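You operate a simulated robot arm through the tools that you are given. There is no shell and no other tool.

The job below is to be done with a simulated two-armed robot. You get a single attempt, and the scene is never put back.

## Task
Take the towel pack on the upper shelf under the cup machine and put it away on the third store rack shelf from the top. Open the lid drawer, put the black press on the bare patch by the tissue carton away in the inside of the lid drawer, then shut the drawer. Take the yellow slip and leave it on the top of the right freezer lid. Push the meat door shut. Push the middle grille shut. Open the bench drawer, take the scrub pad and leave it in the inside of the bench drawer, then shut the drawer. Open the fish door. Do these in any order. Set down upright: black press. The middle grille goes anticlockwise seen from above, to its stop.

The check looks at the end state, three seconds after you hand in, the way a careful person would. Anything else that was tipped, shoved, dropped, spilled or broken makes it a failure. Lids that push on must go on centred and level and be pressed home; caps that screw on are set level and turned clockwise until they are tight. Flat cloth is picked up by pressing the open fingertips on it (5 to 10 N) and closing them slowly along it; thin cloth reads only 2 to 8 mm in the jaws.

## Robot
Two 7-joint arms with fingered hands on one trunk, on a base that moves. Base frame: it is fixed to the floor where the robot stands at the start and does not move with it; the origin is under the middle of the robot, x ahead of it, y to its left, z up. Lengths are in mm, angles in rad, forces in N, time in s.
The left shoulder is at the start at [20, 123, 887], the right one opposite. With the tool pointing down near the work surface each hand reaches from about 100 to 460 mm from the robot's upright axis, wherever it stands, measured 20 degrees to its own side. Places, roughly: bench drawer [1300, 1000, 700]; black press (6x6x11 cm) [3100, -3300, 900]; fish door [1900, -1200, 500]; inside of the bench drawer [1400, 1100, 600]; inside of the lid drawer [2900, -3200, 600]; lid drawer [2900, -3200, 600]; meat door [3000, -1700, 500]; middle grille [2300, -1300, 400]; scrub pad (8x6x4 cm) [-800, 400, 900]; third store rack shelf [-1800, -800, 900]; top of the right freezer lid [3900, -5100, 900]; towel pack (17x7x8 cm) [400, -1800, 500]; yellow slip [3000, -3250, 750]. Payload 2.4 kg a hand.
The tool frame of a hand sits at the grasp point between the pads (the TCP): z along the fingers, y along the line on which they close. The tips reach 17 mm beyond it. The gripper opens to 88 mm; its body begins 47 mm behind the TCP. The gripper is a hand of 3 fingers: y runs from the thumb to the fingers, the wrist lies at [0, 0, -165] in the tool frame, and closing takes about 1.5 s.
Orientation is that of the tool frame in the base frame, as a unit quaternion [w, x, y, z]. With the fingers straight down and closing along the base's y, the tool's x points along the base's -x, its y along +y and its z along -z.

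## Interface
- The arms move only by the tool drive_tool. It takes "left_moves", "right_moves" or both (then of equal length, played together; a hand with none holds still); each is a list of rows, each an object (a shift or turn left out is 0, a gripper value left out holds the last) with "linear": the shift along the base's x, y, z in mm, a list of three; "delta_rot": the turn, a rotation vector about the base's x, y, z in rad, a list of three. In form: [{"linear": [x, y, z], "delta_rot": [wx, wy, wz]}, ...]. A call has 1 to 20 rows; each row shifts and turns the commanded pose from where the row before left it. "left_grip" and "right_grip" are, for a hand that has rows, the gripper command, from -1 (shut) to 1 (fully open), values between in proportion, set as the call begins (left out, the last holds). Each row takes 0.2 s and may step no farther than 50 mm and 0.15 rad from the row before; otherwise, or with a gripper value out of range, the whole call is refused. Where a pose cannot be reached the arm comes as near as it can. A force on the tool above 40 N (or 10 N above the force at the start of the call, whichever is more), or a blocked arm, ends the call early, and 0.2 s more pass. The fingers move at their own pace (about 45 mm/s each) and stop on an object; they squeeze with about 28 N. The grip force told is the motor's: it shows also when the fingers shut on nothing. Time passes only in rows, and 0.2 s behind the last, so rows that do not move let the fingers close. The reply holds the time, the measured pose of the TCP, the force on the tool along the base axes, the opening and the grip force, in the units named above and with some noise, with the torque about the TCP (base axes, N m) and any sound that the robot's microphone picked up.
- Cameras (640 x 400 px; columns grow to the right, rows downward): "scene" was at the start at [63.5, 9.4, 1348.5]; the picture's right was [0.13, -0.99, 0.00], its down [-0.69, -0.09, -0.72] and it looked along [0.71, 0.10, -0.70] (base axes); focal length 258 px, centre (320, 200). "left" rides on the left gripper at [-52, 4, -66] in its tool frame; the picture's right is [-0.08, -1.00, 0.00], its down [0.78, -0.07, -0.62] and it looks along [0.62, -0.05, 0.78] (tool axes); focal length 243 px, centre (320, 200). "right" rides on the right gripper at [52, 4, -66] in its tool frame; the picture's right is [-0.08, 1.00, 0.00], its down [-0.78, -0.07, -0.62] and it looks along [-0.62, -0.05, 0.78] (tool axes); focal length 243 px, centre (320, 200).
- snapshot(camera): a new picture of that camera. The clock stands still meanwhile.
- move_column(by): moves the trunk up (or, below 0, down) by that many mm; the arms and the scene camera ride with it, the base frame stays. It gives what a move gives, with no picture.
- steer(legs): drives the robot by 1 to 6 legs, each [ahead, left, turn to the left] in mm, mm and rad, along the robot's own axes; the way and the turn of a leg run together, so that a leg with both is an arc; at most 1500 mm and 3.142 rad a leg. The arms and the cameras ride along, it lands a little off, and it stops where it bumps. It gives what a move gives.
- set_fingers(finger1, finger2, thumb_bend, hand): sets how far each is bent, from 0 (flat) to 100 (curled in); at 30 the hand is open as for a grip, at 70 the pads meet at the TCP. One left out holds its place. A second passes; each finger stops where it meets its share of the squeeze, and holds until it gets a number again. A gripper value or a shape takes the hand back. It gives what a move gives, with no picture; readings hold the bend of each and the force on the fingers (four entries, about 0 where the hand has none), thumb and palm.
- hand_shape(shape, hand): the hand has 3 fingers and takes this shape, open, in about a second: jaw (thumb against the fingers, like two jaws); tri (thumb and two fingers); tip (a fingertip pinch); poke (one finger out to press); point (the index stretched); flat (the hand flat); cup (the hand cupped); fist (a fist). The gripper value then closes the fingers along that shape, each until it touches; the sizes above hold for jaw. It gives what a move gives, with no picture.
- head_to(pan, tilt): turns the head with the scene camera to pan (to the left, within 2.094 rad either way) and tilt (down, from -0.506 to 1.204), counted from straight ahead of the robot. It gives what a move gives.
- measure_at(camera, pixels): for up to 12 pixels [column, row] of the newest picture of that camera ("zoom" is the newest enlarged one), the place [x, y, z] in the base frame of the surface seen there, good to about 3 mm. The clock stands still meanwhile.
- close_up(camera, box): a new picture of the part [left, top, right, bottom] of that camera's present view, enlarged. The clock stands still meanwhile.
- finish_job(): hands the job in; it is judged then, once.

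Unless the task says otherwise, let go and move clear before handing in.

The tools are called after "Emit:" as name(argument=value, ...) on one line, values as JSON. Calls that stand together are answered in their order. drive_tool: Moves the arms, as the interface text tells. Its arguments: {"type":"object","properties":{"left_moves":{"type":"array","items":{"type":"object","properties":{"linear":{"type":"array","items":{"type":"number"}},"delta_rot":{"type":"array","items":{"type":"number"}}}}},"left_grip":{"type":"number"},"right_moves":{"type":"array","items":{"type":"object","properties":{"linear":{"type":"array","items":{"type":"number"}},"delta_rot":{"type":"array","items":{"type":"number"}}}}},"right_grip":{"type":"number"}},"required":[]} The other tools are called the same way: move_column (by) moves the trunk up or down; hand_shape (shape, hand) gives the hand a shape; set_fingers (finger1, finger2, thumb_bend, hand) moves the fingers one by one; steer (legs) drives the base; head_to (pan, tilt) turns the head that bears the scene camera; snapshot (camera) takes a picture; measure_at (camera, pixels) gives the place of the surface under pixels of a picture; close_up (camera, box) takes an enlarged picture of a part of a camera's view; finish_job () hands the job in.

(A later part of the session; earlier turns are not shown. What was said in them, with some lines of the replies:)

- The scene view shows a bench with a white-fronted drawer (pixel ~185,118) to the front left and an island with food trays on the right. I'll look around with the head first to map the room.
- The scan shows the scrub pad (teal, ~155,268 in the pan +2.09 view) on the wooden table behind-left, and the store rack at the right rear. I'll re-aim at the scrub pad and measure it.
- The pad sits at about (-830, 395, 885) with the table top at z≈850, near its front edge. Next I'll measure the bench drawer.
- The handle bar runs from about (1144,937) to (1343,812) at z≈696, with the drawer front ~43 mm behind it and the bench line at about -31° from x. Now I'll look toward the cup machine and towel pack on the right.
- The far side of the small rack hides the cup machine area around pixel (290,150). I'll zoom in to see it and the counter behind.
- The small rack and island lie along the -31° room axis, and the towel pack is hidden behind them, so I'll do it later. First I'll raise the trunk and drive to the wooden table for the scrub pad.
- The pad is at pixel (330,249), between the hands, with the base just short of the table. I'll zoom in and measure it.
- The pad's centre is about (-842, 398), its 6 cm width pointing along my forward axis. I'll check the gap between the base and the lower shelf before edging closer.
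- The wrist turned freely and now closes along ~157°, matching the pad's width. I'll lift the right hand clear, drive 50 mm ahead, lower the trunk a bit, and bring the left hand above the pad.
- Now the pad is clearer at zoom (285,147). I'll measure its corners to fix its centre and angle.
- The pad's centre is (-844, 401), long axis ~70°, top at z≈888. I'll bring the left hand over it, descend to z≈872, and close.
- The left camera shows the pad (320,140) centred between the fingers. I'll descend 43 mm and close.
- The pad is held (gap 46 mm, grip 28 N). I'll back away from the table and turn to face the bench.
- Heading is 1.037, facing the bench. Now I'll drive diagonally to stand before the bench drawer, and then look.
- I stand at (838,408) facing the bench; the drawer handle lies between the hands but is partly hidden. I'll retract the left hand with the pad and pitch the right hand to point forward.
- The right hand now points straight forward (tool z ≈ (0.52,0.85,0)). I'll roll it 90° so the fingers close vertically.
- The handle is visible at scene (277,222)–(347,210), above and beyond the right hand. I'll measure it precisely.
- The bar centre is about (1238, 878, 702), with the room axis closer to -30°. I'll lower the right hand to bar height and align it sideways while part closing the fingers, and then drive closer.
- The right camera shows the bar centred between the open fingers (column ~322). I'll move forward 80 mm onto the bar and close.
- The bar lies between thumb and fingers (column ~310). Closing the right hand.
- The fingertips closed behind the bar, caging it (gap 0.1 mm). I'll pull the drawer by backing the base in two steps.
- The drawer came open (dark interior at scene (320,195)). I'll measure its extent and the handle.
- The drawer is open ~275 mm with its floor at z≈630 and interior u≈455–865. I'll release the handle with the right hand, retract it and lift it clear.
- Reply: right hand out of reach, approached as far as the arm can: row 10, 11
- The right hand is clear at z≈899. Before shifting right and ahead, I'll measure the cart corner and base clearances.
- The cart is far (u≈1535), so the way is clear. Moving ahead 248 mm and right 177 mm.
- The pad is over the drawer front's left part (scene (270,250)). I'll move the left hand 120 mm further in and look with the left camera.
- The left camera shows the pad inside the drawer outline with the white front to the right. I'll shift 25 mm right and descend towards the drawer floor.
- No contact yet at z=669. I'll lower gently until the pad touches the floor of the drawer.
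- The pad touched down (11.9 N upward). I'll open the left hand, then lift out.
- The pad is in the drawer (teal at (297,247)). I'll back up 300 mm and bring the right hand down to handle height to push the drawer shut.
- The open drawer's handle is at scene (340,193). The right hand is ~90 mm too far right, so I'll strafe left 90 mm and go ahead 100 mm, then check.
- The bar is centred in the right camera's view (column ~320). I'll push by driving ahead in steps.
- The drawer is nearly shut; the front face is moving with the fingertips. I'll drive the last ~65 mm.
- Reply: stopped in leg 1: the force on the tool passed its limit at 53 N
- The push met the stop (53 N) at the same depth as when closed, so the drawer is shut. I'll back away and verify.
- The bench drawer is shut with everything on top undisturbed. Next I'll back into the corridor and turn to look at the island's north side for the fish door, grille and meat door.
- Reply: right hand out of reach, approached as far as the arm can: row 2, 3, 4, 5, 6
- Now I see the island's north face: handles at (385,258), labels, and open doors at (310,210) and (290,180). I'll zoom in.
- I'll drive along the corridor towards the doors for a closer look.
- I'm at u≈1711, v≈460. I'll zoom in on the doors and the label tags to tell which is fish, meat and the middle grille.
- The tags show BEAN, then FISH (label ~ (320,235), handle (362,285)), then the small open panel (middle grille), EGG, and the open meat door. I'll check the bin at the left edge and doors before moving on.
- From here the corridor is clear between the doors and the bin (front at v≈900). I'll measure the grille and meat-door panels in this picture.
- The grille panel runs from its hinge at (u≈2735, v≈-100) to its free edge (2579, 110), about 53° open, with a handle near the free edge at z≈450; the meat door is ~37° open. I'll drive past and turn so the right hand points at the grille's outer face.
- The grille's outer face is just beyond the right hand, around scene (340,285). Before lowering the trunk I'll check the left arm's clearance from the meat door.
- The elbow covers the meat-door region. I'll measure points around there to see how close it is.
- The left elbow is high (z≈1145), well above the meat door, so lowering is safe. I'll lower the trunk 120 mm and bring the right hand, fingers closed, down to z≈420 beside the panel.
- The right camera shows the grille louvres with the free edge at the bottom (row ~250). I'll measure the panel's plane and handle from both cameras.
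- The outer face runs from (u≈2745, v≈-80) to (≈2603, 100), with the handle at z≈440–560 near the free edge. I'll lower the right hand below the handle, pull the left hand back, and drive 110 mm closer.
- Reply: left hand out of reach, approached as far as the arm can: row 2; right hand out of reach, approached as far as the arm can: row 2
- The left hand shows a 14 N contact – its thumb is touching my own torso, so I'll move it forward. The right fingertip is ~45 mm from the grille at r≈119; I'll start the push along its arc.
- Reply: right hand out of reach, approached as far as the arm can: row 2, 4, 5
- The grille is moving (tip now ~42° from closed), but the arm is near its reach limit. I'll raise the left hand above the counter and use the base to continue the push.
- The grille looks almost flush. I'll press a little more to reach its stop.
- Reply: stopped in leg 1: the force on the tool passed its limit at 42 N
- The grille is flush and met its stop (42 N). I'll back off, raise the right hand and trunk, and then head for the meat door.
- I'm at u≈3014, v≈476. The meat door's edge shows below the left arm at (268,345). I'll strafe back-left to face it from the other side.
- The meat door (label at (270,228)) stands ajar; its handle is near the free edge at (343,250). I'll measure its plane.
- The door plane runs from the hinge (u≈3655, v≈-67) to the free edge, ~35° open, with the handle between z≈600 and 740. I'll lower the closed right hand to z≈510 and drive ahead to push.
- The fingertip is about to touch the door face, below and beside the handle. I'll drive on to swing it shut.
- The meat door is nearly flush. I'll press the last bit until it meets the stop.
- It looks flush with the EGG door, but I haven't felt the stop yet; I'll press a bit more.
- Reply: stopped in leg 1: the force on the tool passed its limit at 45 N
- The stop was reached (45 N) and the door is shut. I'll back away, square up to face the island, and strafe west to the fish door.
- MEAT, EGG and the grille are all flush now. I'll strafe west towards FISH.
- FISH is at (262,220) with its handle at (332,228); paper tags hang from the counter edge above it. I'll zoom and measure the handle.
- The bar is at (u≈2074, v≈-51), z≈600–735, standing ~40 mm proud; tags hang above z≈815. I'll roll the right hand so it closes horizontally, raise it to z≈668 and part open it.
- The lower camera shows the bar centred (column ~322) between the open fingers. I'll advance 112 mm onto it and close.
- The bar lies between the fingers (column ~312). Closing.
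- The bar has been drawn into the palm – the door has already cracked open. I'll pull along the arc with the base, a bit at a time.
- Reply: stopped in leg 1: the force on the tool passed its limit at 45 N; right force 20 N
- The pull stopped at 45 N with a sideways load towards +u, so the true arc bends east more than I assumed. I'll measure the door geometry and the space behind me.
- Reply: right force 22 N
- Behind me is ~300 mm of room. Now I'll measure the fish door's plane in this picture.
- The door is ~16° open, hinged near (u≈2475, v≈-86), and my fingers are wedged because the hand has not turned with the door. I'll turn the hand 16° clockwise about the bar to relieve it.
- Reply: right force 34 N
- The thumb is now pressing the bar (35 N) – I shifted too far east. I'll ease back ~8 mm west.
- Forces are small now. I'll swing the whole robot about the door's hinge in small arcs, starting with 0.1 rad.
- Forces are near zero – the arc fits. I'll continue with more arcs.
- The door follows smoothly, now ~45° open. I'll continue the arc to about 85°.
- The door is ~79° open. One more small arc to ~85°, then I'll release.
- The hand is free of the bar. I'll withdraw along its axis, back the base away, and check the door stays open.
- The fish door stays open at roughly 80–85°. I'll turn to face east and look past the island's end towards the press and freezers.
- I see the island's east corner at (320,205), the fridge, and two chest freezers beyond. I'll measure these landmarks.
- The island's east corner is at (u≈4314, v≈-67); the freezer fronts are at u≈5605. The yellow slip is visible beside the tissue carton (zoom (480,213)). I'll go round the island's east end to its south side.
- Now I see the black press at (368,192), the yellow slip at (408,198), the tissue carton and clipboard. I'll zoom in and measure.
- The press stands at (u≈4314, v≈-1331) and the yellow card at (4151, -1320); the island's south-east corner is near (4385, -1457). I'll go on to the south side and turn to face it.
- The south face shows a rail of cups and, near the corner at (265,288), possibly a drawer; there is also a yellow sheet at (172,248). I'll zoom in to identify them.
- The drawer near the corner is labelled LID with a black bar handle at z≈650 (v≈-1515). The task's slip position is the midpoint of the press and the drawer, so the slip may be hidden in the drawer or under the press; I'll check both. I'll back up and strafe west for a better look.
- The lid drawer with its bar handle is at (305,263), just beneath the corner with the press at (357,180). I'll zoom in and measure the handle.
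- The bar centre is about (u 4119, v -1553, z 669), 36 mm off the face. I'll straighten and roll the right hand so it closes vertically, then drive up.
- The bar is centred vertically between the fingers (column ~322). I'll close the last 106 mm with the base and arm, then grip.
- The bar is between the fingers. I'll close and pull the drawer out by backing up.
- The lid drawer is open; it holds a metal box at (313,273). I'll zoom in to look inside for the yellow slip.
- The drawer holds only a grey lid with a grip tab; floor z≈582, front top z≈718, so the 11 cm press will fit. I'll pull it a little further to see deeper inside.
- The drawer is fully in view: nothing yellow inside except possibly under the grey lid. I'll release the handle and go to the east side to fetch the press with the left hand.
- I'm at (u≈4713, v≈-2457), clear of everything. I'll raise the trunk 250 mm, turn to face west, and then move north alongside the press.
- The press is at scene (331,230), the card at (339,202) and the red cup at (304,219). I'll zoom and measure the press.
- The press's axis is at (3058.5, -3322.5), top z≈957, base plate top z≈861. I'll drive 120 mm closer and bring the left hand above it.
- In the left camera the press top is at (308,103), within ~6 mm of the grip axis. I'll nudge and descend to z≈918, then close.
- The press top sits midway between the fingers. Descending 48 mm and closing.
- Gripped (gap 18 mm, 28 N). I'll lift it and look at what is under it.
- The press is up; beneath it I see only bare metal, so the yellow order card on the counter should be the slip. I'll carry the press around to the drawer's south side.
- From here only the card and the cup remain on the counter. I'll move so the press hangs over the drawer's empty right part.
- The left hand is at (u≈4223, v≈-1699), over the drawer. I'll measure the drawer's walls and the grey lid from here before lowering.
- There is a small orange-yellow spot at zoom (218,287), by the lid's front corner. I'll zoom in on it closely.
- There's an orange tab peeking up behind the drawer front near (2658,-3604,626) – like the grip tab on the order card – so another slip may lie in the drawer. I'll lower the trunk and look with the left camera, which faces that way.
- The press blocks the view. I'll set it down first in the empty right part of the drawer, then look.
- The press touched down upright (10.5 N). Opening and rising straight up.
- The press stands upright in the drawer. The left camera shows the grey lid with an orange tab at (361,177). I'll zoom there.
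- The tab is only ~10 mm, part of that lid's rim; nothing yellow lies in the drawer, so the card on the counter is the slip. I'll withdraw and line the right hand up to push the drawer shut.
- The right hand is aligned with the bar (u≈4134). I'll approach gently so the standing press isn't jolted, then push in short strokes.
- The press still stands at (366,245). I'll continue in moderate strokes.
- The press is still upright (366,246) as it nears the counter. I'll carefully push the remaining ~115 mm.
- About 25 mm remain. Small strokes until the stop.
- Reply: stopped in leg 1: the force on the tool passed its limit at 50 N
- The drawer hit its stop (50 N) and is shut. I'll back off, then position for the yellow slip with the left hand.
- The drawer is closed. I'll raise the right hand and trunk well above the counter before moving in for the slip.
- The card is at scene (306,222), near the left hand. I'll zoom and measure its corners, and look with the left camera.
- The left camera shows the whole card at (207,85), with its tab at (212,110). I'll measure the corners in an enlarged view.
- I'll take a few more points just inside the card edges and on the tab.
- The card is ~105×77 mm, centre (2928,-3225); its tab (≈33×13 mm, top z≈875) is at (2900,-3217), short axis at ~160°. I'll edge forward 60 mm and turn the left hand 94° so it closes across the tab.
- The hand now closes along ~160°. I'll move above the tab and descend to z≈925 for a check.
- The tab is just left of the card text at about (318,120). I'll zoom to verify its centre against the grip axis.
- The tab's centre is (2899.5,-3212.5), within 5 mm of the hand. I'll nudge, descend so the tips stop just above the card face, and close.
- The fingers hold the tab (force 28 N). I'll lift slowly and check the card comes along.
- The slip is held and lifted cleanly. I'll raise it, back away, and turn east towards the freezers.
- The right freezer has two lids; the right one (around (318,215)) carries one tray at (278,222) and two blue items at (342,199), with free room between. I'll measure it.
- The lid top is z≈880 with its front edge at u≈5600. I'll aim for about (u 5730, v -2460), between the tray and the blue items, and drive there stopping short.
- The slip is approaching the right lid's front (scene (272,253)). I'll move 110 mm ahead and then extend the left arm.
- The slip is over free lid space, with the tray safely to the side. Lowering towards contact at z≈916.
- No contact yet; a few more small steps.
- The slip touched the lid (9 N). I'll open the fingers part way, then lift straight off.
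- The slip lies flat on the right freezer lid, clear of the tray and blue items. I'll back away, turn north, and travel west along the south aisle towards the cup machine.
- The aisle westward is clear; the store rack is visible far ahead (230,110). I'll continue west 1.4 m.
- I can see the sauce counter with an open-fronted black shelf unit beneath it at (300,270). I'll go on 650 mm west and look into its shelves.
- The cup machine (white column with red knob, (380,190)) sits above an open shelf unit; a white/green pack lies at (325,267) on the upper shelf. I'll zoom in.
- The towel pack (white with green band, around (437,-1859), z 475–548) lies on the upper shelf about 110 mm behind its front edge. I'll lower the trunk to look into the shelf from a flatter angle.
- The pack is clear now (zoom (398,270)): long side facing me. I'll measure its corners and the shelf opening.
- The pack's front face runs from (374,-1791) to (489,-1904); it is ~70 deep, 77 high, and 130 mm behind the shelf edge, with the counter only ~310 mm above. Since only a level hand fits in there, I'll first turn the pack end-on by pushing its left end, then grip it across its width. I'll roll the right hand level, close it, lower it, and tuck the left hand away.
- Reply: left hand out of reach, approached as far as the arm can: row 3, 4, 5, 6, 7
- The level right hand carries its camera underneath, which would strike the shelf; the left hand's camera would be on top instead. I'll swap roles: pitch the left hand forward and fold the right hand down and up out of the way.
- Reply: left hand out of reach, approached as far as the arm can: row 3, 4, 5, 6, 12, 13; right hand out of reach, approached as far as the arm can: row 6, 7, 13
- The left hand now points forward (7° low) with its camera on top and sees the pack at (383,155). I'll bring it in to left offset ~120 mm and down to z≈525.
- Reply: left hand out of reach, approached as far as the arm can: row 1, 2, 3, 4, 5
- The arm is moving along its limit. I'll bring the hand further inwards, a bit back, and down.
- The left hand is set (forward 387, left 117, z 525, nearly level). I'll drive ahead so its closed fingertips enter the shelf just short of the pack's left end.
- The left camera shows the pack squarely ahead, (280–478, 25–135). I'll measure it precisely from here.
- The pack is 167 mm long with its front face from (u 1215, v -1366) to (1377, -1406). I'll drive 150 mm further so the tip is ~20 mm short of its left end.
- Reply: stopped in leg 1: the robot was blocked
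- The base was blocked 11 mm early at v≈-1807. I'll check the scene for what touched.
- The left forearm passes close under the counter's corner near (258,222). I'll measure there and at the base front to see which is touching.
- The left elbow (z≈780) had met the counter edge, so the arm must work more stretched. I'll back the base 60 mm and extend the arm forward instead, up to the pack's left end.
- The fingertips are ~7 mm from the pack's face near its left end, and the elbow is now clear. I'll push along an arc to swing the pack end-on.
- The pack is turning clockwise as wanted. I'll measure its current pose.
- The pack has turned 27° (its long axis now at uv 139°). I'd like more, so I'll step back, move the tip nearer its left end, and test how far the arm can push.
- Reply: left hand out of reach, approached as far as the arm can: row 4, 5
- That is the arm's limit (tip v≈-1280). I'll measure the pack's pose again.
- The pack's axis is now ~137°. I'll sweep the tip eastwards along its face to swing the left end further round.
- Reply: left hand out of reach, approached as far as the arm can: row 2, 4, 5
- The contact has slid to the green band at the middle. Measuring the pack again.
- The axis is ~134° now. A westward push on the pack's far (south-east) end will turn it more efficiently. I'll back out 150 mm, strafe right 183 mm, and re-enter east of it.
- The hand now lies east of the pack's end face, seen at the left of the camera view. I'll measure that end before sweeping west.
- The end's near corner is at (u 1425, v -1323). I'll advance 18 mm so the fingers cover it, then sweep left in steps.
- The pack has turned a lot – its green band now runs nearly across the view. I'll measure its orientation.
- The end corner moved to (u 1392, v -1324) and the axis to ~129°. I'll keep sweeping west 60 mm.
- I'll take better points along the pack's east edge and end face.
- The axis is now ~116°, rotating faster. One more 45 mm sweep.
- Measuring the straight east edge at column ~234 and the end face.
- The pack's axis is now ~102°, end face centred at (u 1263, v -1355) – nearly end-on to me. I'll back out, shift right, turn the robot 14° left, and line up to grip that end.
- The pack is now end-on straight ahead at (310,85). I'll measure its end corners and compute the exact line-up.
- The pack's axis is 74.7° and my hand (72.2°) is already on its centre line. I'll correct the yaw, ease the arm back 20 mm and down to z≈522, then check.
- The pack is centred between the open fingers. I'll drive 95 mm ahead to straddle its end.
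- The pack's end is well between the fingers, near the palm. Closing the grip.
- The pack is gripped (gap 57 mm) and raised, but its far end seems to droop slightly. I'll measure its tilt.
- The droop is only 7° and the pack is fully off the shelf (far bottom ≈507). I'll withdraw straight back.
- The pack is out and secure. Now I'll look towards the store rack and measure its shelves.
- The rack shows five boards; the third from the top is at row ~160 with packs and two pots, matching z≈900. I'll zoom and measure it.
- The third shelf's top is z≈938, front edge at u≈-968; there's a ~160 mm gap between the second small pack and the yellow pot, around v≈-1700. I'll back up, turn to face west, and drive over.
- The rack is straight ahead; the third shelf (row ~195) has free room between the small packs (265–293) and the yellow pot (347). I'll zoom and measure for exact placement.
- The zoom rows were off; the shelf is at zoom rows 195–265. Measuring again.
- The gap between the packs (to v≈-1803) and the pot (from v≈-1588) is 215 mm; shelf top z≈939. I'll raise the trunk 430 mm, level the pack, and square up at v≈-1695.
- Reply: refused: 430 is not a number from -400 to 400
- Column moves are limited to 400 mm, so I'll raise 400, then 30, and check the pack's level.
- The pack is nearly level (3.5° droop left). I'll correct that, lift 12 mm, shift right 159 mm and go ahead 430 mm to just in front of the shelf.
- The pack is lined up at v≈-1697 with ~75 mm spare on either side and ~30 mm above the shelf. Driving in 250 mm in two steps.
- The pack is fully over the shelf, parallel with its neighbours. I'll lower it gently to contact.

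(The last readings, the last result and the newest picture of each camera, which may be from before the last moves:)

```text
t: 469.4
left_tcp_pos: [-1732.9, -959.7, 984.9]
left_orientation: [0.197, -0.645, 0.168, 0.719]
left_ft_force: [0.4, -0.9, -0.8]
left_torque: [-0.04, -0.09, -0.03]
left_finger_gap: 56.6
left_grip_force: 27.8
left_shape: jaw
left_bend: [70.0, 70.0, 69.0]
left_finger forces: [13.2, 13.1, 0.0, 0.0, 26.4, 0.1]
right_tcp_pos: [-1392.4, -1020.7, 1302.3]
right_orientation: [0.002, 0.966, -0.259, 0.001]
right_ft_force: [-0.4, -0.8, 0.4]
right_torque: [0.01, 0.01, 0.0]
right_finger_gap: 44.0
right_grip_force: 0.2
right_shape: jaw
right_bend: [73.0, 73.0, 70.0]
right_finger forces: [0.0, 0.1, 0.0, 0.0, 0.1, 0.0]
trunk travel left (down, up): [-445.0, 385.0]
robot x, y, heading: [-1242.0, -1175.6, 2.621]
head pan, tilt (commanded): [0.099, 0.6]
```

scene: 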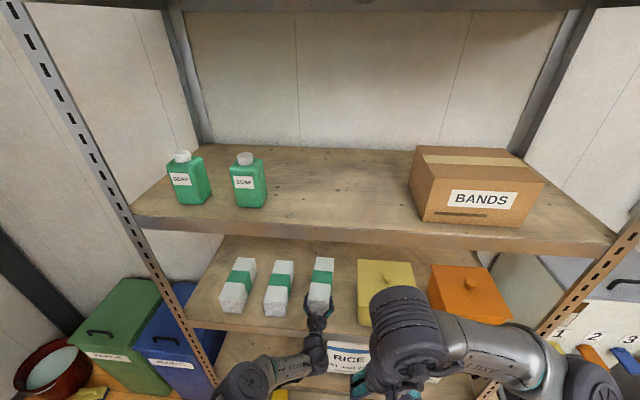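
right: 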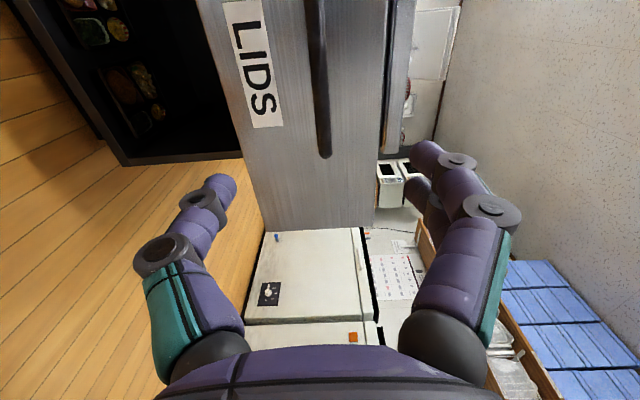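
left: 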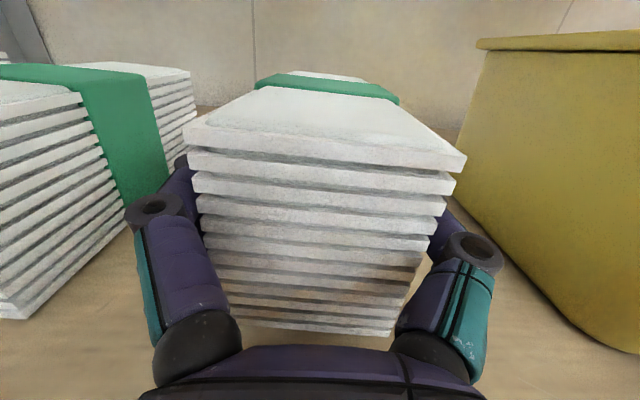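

Still no contact; continuing in small steps.

Emit:
drive_tool(left_moves=[{"linear": [0, 0, -1.5]}, {"linear": [0, 0, -1.5]}, {}])

Emit:
drive_tool(left_moves=[{"linear": [0, 0, -1.5]}, {"linear": [0, 0, -1.5]}, {}])

Emit:
snapshot(camera="left")

Emit:
measure_at(camera="left", pixels=[[330, 78], [330, 90], [330, 110], [330, 145], [300, 330], [480, 330], [150, 330]])

```text
t: 470.2
left_tcp_pos: [-1733.8, -958.9, 983.5]
left_orientation: [0.197, -0.644, 0.167, 0.72]
left_ft_force: [-0.7, 0.0, 1.2]
left_torque: [-0.02, -0.06, 0.01]
left_finger_gap: 56.8
left_grip_force: 27.4
left_shape: jaw
left_bend: [70.0, 70.0, 69.0]
left_finger forces: [13.4, 13.2, 0.0, 0.0, 26.0, 0.1]
right_tcp_pos: [-1392.7, -1021.6, 1302.1]
right_orientation: [0.002, 0.966, -0.259, 0.001]
right_ft_force: [1.2, 0.2, 0.8]
right_torque: [0.0, 0.0, -0.03]
right_finger_gap: 43.8
right_grip_force: 0.1
right_shape: jaw
right_bend: [73.0, 73.0, 70.0]
right_finger forces: [0.0, 0.1, 0.0, 0.0, 0.0, 0.0]
trunk travel left (down, up): [-445.0, 385.0]
robot x, y, heading: [-1243.8, -1177.7, 2.619]
head pan, tilt (commanded): [0.099, 0.6]
```

```text
t: 471.0
left_tcp_pos: [-1732.5, -958.9, 982.2]
left_orientation: [0.197, -0.643, 0.167, 0.721]
left_ft_force: [-4.0, 1.5, 19.4]
left_torque: [0.0, 0.13, 0.03]
left_finger_gap: 56.4
left_grip_force: 27.4
left_shape: jaw
left_bend: [70.0, 70.0, 69.0]
left_finger forces: [13.6, 13.4, 0.0, 0.0, 26.0, 0.0]
right_tcp_pos: [-1391.1, -1022.9, 1303.0]
right_orientation: [0.001, 0.966, -0.259, 0.001]
right_ft_force: [0.6, 0.9, 0.3]
right_torque: [0.01, -0.04, 0.01]
right_finger_gap: 43.8
right_grip_force: 0.0
right_shape: jaw
right_bend: [73.0, 73.0, 70.0]
right_finger forces: [0.0, 0.1, 0.1, 0.0, 0.2, 0.1]
trunk travel left (down, up): [-445.0, 385.0]
robot x, y, heading: [-1244.4, -1175.2, 2.617]
head pan, tilt (commanded): [0.099, 0.6]
```

```text
taken
```

left: 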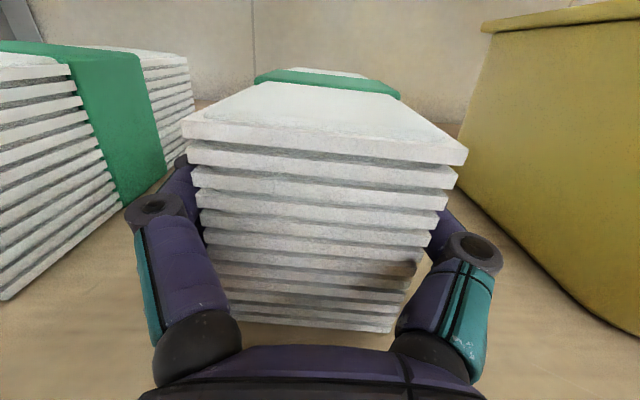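

```text
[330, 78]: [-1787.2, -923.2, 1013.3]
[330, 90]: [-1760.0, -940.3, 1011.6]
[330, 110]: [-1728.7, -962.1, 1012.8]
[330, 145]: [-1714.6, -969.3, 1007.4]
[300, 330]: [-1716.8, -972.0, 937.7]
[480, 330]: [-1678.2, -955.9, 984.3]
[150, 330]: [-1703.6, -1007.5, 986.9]
```

The pack is down flat (19 N, top z≈1013). I'll open the fingers a little and back straight out.

Emit:
drive_tool(left_moves=[{"linear": [0, 0, 1]}, {}, {}, {}, {}], left_grip=0.75)

Emit:
snapshot(camera="left")

```text
t: 472.2
left_tcp_pos: [-1733.9, -958.1, 980.6]
left_orientation: [0.197, -0.645, 0.168, 0.719]
left_ft_force: [-0.1, 1.1, 0.3]
left_torque: [0.02, -0.03, 0.0]
left_finger_gap: 77.0
left_grip_force: 0.0
left_shape: jaw
left_bend: [51.0, 51.0, 47.0]
left_finger forces: [0.0, 0.0, 0.1, 0.1, 0.0, 0.1]
right_tcp_pos: [-1392.5, -1020.8, 1302.7]
right_orientation: [0.001, 0.966, -0.259, 0.002]
right_ft_force: [-0.1, 0.5, -0.4]
right_torque: [0.02, 0.01, -0.01]
right_finger_gap: 44.0
right_grip_force: 0.0
right_shape: jaw
right_bend: [73.0, 73.0, 70.0]
right_finger forces: [0.0, 0.0, 0.1, 0.1, 0.0, 0.0]
trunk travel left (down, up): [-445.0, 385.0]
robot x, y, heading: [-1239.9, -1174.9, 2.617]
head pan, tilt (commanded): [0.099, 0.6]
```

```text
taken
```

left: 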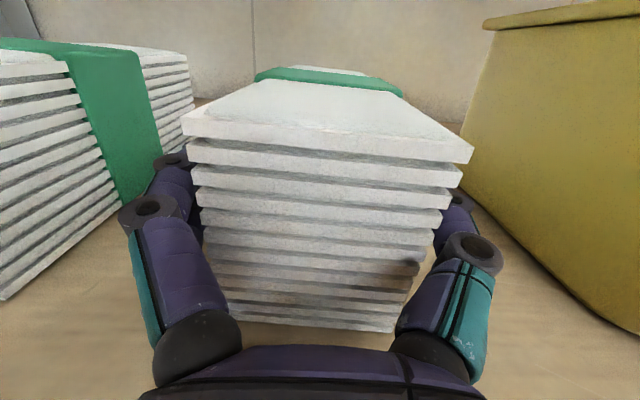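

Both fingers are clear of the pack. Backing out.

Emit:
steer(legs=[[-120, 0, 0]])

Emit:
steer(legs=[[-300, 0, 0]])

Emit:
head_to(pan=0.1, tilt=0.5)

Emit:
close_up(camera="scene", box=[160, 140, 480, 340])

```text
t: 473.4
left_tcp_pos: [-1629.9, -1019.6, 981.2]
left_orientation: [0.196, -0.644, 0.167, 0.72]
left_ft_force: [-1.1, 0.9, -0.4]
left_torque: [-0.04, 0.03, -0.02]
left_finger_gap: 77.2
left_grip_force: 0.0
left_shape: jaw
left_bend: [51.0, 51.0, 47.0]
left_finger forces: [0.1, 0.1, 0.0, 0.1, 0.0, 0.0]
right_tcp_pos: [-1289.2, -1080.8, 1302.7]
right_orientation: [0.001, 0.966, -0.258, 0.0]
right_ft_force: [0.7, -0.3, -0.4]
right_torque: [0.02, 0.03, -0.02]
right_finger_gap: 43.9
right_grip_force: 0.1
right_shape: jaw
right_bend: [73.0, 73.0, 70.0]
right_finger forces: [0.0, 0.1, 0.0, 0.0, 0.1, 0.0]
trunk travel left (down, up): [-445.0, 385.0]
robot x, y, heading: [-1136.9, -1235.0, 2.619]
head pan, tilt (commanded): [0.099, 0.6]
```

```text
t: 475.5
left_tcp_pos: [-1372.6, -1167.4, 982.3]
left_orientation: [0.196, -0.645, 0.167, 0.719]
left_ft_force: [0.2, -0.3, 0.9]
left_torque: [0.0, -0.04, -0.02]
left_finger_gap: 76.8
left_grip_force: 0.1
left_shape: jaw
left_bend: [51.0, 51.0, 47.0]
left_finger forces: [0.0, 0.0, 0.0, 0.0, 0.0, 0.0]
right_tcp_pos: [-1031.1, -1230.4, 1301.7]
right_orientation: [0.0, 0.966, -0.258, 0.001]
right_ft_force: [0.1, -0.8, -0.2]
right_torque: [0.01, 0.0, 0.02]
right_finger_gap: 43.8
right_grip_force: 0.0
right_shape: jaw
right_bend: [73.0, 73.0, 70.0]
right_finger forces: [0.0, 0.1, 0.1, 0.0, 0.1, 0.1]
trunk travel left (down, up): [-445.0, 385.0]
robot x, y, heading: [-880.8, -1383.1, 2.615]
head pan, tilt (commanded): [0.099, 0.6]
```

```text
t: 476.1
left_tcp_pos: [-1373.0, -1166.9, 981.2]
left_orientation: [0.196, -0.646, 0.167, 0.719]
left_ft_force: [-0.8, -0.4, 0.7]
left_torque: [0.03, 0.01, 0.04]
left_finger_gap: 77.1
left_grip_force: 0.1
left_shape: jaw
left_bend: [51.0, 51.0, 47.0]
left_finger forces: [0.1, 0.1, 0.1, 0.0, 0.0, 0.0]
right_tcp_pos: [-1031.7, -1228.3, 1301.0]
right_orientation: [0.0, 0.966, -0.258, 0.001]
right_ft_force: [1.3, -0.6, 0.3]
right_torque: [-0.01, -0.02, 0.03]
right_finger_gap: 44.1
right_grip_force: 0.0
right_shape: jaw
right_bend: [73.0, 73.0, 70.0]
right_finger forces: [0.0, 0.0, 0.0, 0.0, 0.0, 0.0]
trunk travel left (down, up): [-445.0, 385.0]
robot x, y, heading: [-880.3, -1383.7, 2.615]
head pan, tilt (commanded): [0.099, 0.499]
```

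```text
2.00 times, centred on (320, 240) of scene
```

zoom: 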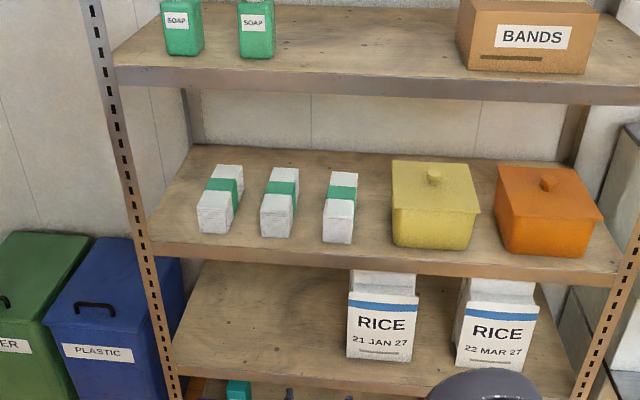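

The towel pack now sits neatly beside the other two on the third shelf. Before handing in I'll drive back to the start area to check the doors and drawers from the north side.

Emit:
steer(legs=[[0, -1450, 0], [-100, -400, 0]])

Emit:
steer(legs=[[0, 0, -2.8]])

Emit:
head_to(pan=-0.2, tilt=0.35)

Emit:
snapshot(camera="scene")

```text
t: 485.5
left_tcp_pos: [-360.0, 381.6, 981.6]
left_orientation: [0.197, -0.645, 0.169, 0.719]
left_ft_force: [0.4, -0.5, -0.7]
left_torque: [-0.01, 0.01, 0.03]
left_finger_gap: 77.0
left_grip_force: 0.0
left_shape: jaw
left_bend: [51.0, 51.0, 47.0]
left_finger forces: [0.0, 0.1, 0.0, 0.0, 0.0, 0.1]
right_tcp_pos: [-20.0, 319.1, 1301.5]
right_orientation: [0.001, 0.966, -0.26, 0.002]
right_ft_force: [-0.1, 0.2, 0.0]
right_torque: [0.01, -0.01, 0.01]
right_finger_gap: 44.1
right_grip_force: 0.1
right_shape: jaw
right_bend: [73.0, 73.0, 70.0]
right_finger forces: [0.1, 0.0, 0.0, 0.0, 0.0, 0.0]
trunk travel left (down, up): [-445.0, 385.0]
robot x, y, heading: [131.3, 166.1, 2.617]
head pan, tilt (commanded): [0.099, 0.499]
```

```text
t: 492.5
left_tcp_pos: [665.3, 106.4, 981.7]
left_orientation: [0.74, 0.066, 0.664, -0.083]
left_ft_force: [0.2, -0.1, 0.2]
left_torque: [0.0, 0.0, 0.03]
left_finger_gap: 77.0
left_grip_force: 0.1
left_shape: jaw
left_bend: [51.0, 51.0, 47.0]
left_finger forces: [0.0, 0.0, 0.0, 0.0, 0.0, 0.1]
right_tcp_pos: [320.5, 62.2, 1301.5]
right_orientation: [-0.002, 0.106, 0.994, 0.002]
right_ft_force: [0.0, -0.4, -0.7]
right_torque: [0.0, 0.02, 0.0]
right_finger_gap: 44.1
right_grip_force: 0.0
right_shape: jaw
right_bend: [73.0, 73.0, 70.0]
right_finger forces: [0.1, 0.1, 0.1, 0.0, 0.0, 0.1]
trunk travel left (down, up): [-445.0, 385.0]
robot x, y, heading: [130.4, 163.7, -0.21]
head pan, tilt (commanded): [0.099, 0.499]
```

```text
t: 493.3
left_tcp_pos: [665.8, 106.9, 981.6]
left_orientation: [0.741, 0.066, 0.664, -0.082]
left_ft_force: [-0.1, 0.0, -0.1]
left_torque: [-0.01, 0.02, -0.01]
left_finger_gap: 76.9
left_grip_force: 0.0
left_shape: jaw
left_bend: [51.0, 51.0, 47.0]
left_finger forces: [0.0, 0.1, 0.0, 0.0, 0.0, 0.1]
right_tcp_pos: [321.6, 61.9, 1301.6]
right_orientation: [-0.002, 0.106, 0.994, 0.001]
right_ft_force: [0.2, -0.2, -0.3]
right_torque: [0.01, 0.0, 0.0]
right_finger_gap: 43.9
right_grip_force: 0.0
right_shape: jaw
right_bend: [73.0, 73.0, 70.0]
right_finger forces: [0.0, 0.0, 0.1, 0.1, 0.1, 0.0]
trunk travel left (down, up): [-445.0, 385.0]
robot x, y, heading: [130.2, 161.7, -0.211]
head pan, tilt (commanded): [-0.201, 0.351]
```

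```text
taken
```

scene: 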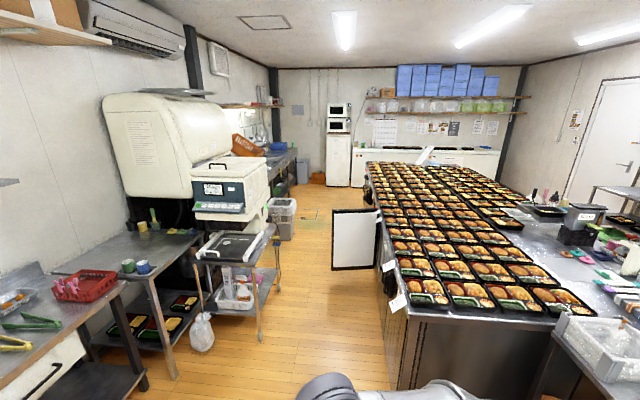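

The fish door stands wide open (white inner face at (355,240)) and the bench drawer front is shut (bottom left). I'll take one last close look before handing in.

Emit:
close_up(camera="scene", box=[290, 130, 500, 300])

Emit:
head_to(pan=0.9, tilt=0.6)

Emit:
snapshot(camera="scene")

```text
2.35 times, centred on (395, 215) of scene
```

zoom: 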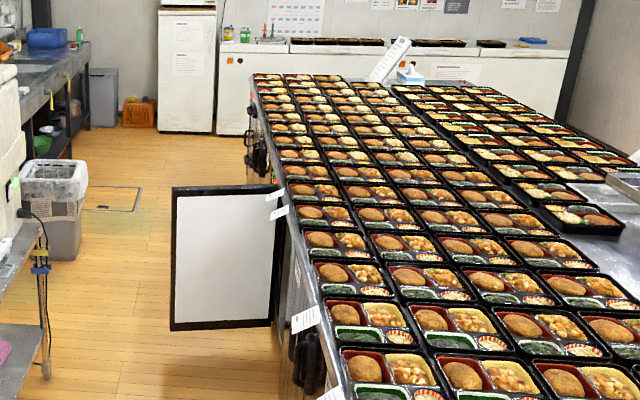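

```text
t: 494.7
left_tcp_pos: [666.4, 106.8, 981.7]
left_orientation: [0.741, 0.066, 0.663, -0.083]
left_ft_force: [0.2, 0.4, -0.5]
left_torque: [0.01, 0.04, 0.01]
left_finger_gap: 76.9
left_grip_force: 0.1
left_shape: jaw
left_bend: [51.0, 51.0, 47.0]
left_finger forces: [0.0, 0.0, 0.0, 0.0, 0.1, 0.0]
right_tcp_pos: [320.6, 62.3, 1301.7]
right_orientation: [-0.002, 0.106, 0.994, 0.001]
right_ft_force: [0.3, -0.8, -0.1]
right_torque: [0.02, 0.01, 0.0]
right_finger_gap: 43.9
right_grip_force: 0.0
right_shape: jaw
right_bend: [73.0, 73.0, 70.0]
right_finger forces: [0.0, 0.0, 0.0, 0.1, 0.1, 0.0]
trunk travel left (down, up): [-445.0, 385.0]
robot x, y, heading: [129.3, 162.7, -0.213]
head pan, tilt (commanded): [0.901, 0.6]
```

```text
taken
```

scene: 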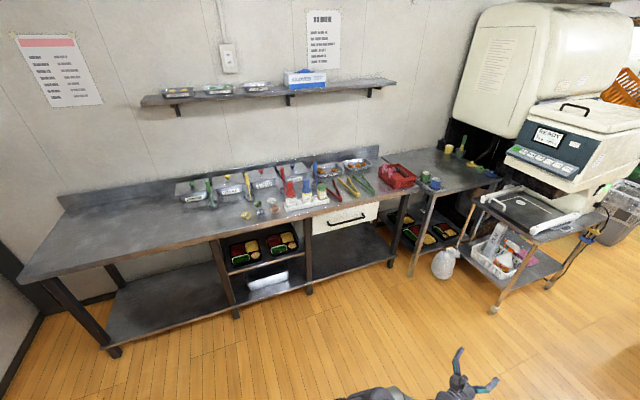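

The bench drawer is shut with its counter undisturbed (345,217), the fish door is wide open, and no other door sticks out along the island. The grille, meat door, lid drawer, slip and towel pack were each checked as I finished them, and both hands are empty and clear, so I'm handing in.

Emit:
finish_job()

```text
The job is handed in.
```

All seven jobs are done and handed in. I checked each one by camera or force reading as I finished it, with one exception noted under the lid drawer.

- **Towel pack:** it stands on the third store rack shelf from the top, next to the two packs already there. To get a grip in the low shelf under the cup machine, I first pushed the pack round until its end faced me.
- **Lid drawer:** I opened it, set the black press upright in the empty right half, and pushed the drawer shut to its stop. The press was still standing when it slid under the counter. I did not reopen the drawer to look again.
- **Yellow slip:** it lies flat on the right freezer lid, clear of the tray and the blue items. I took the slip to be the yellow card marked "ORDER OFFICE CORN SOUP" on the counter by the tissue carton. Its position did not match the rough one you gave, but I saw no other yellow slip near the press or in the lid drawer.
- **Meat door:** pushed shut to its stop.
- **Middle grille:** pushed shut anticlockwise to its stop.
- **Bench drawer:** I opened it, put the scrub pad inside, and shut it to its stop.
- **Fish door:** open to roughly 85°.

While reaching for the towel pack, my left elbow pressed briefly against the counter edge above the shelf. I saw nothing on that counter or shelf move. Both hands are empty and clear.
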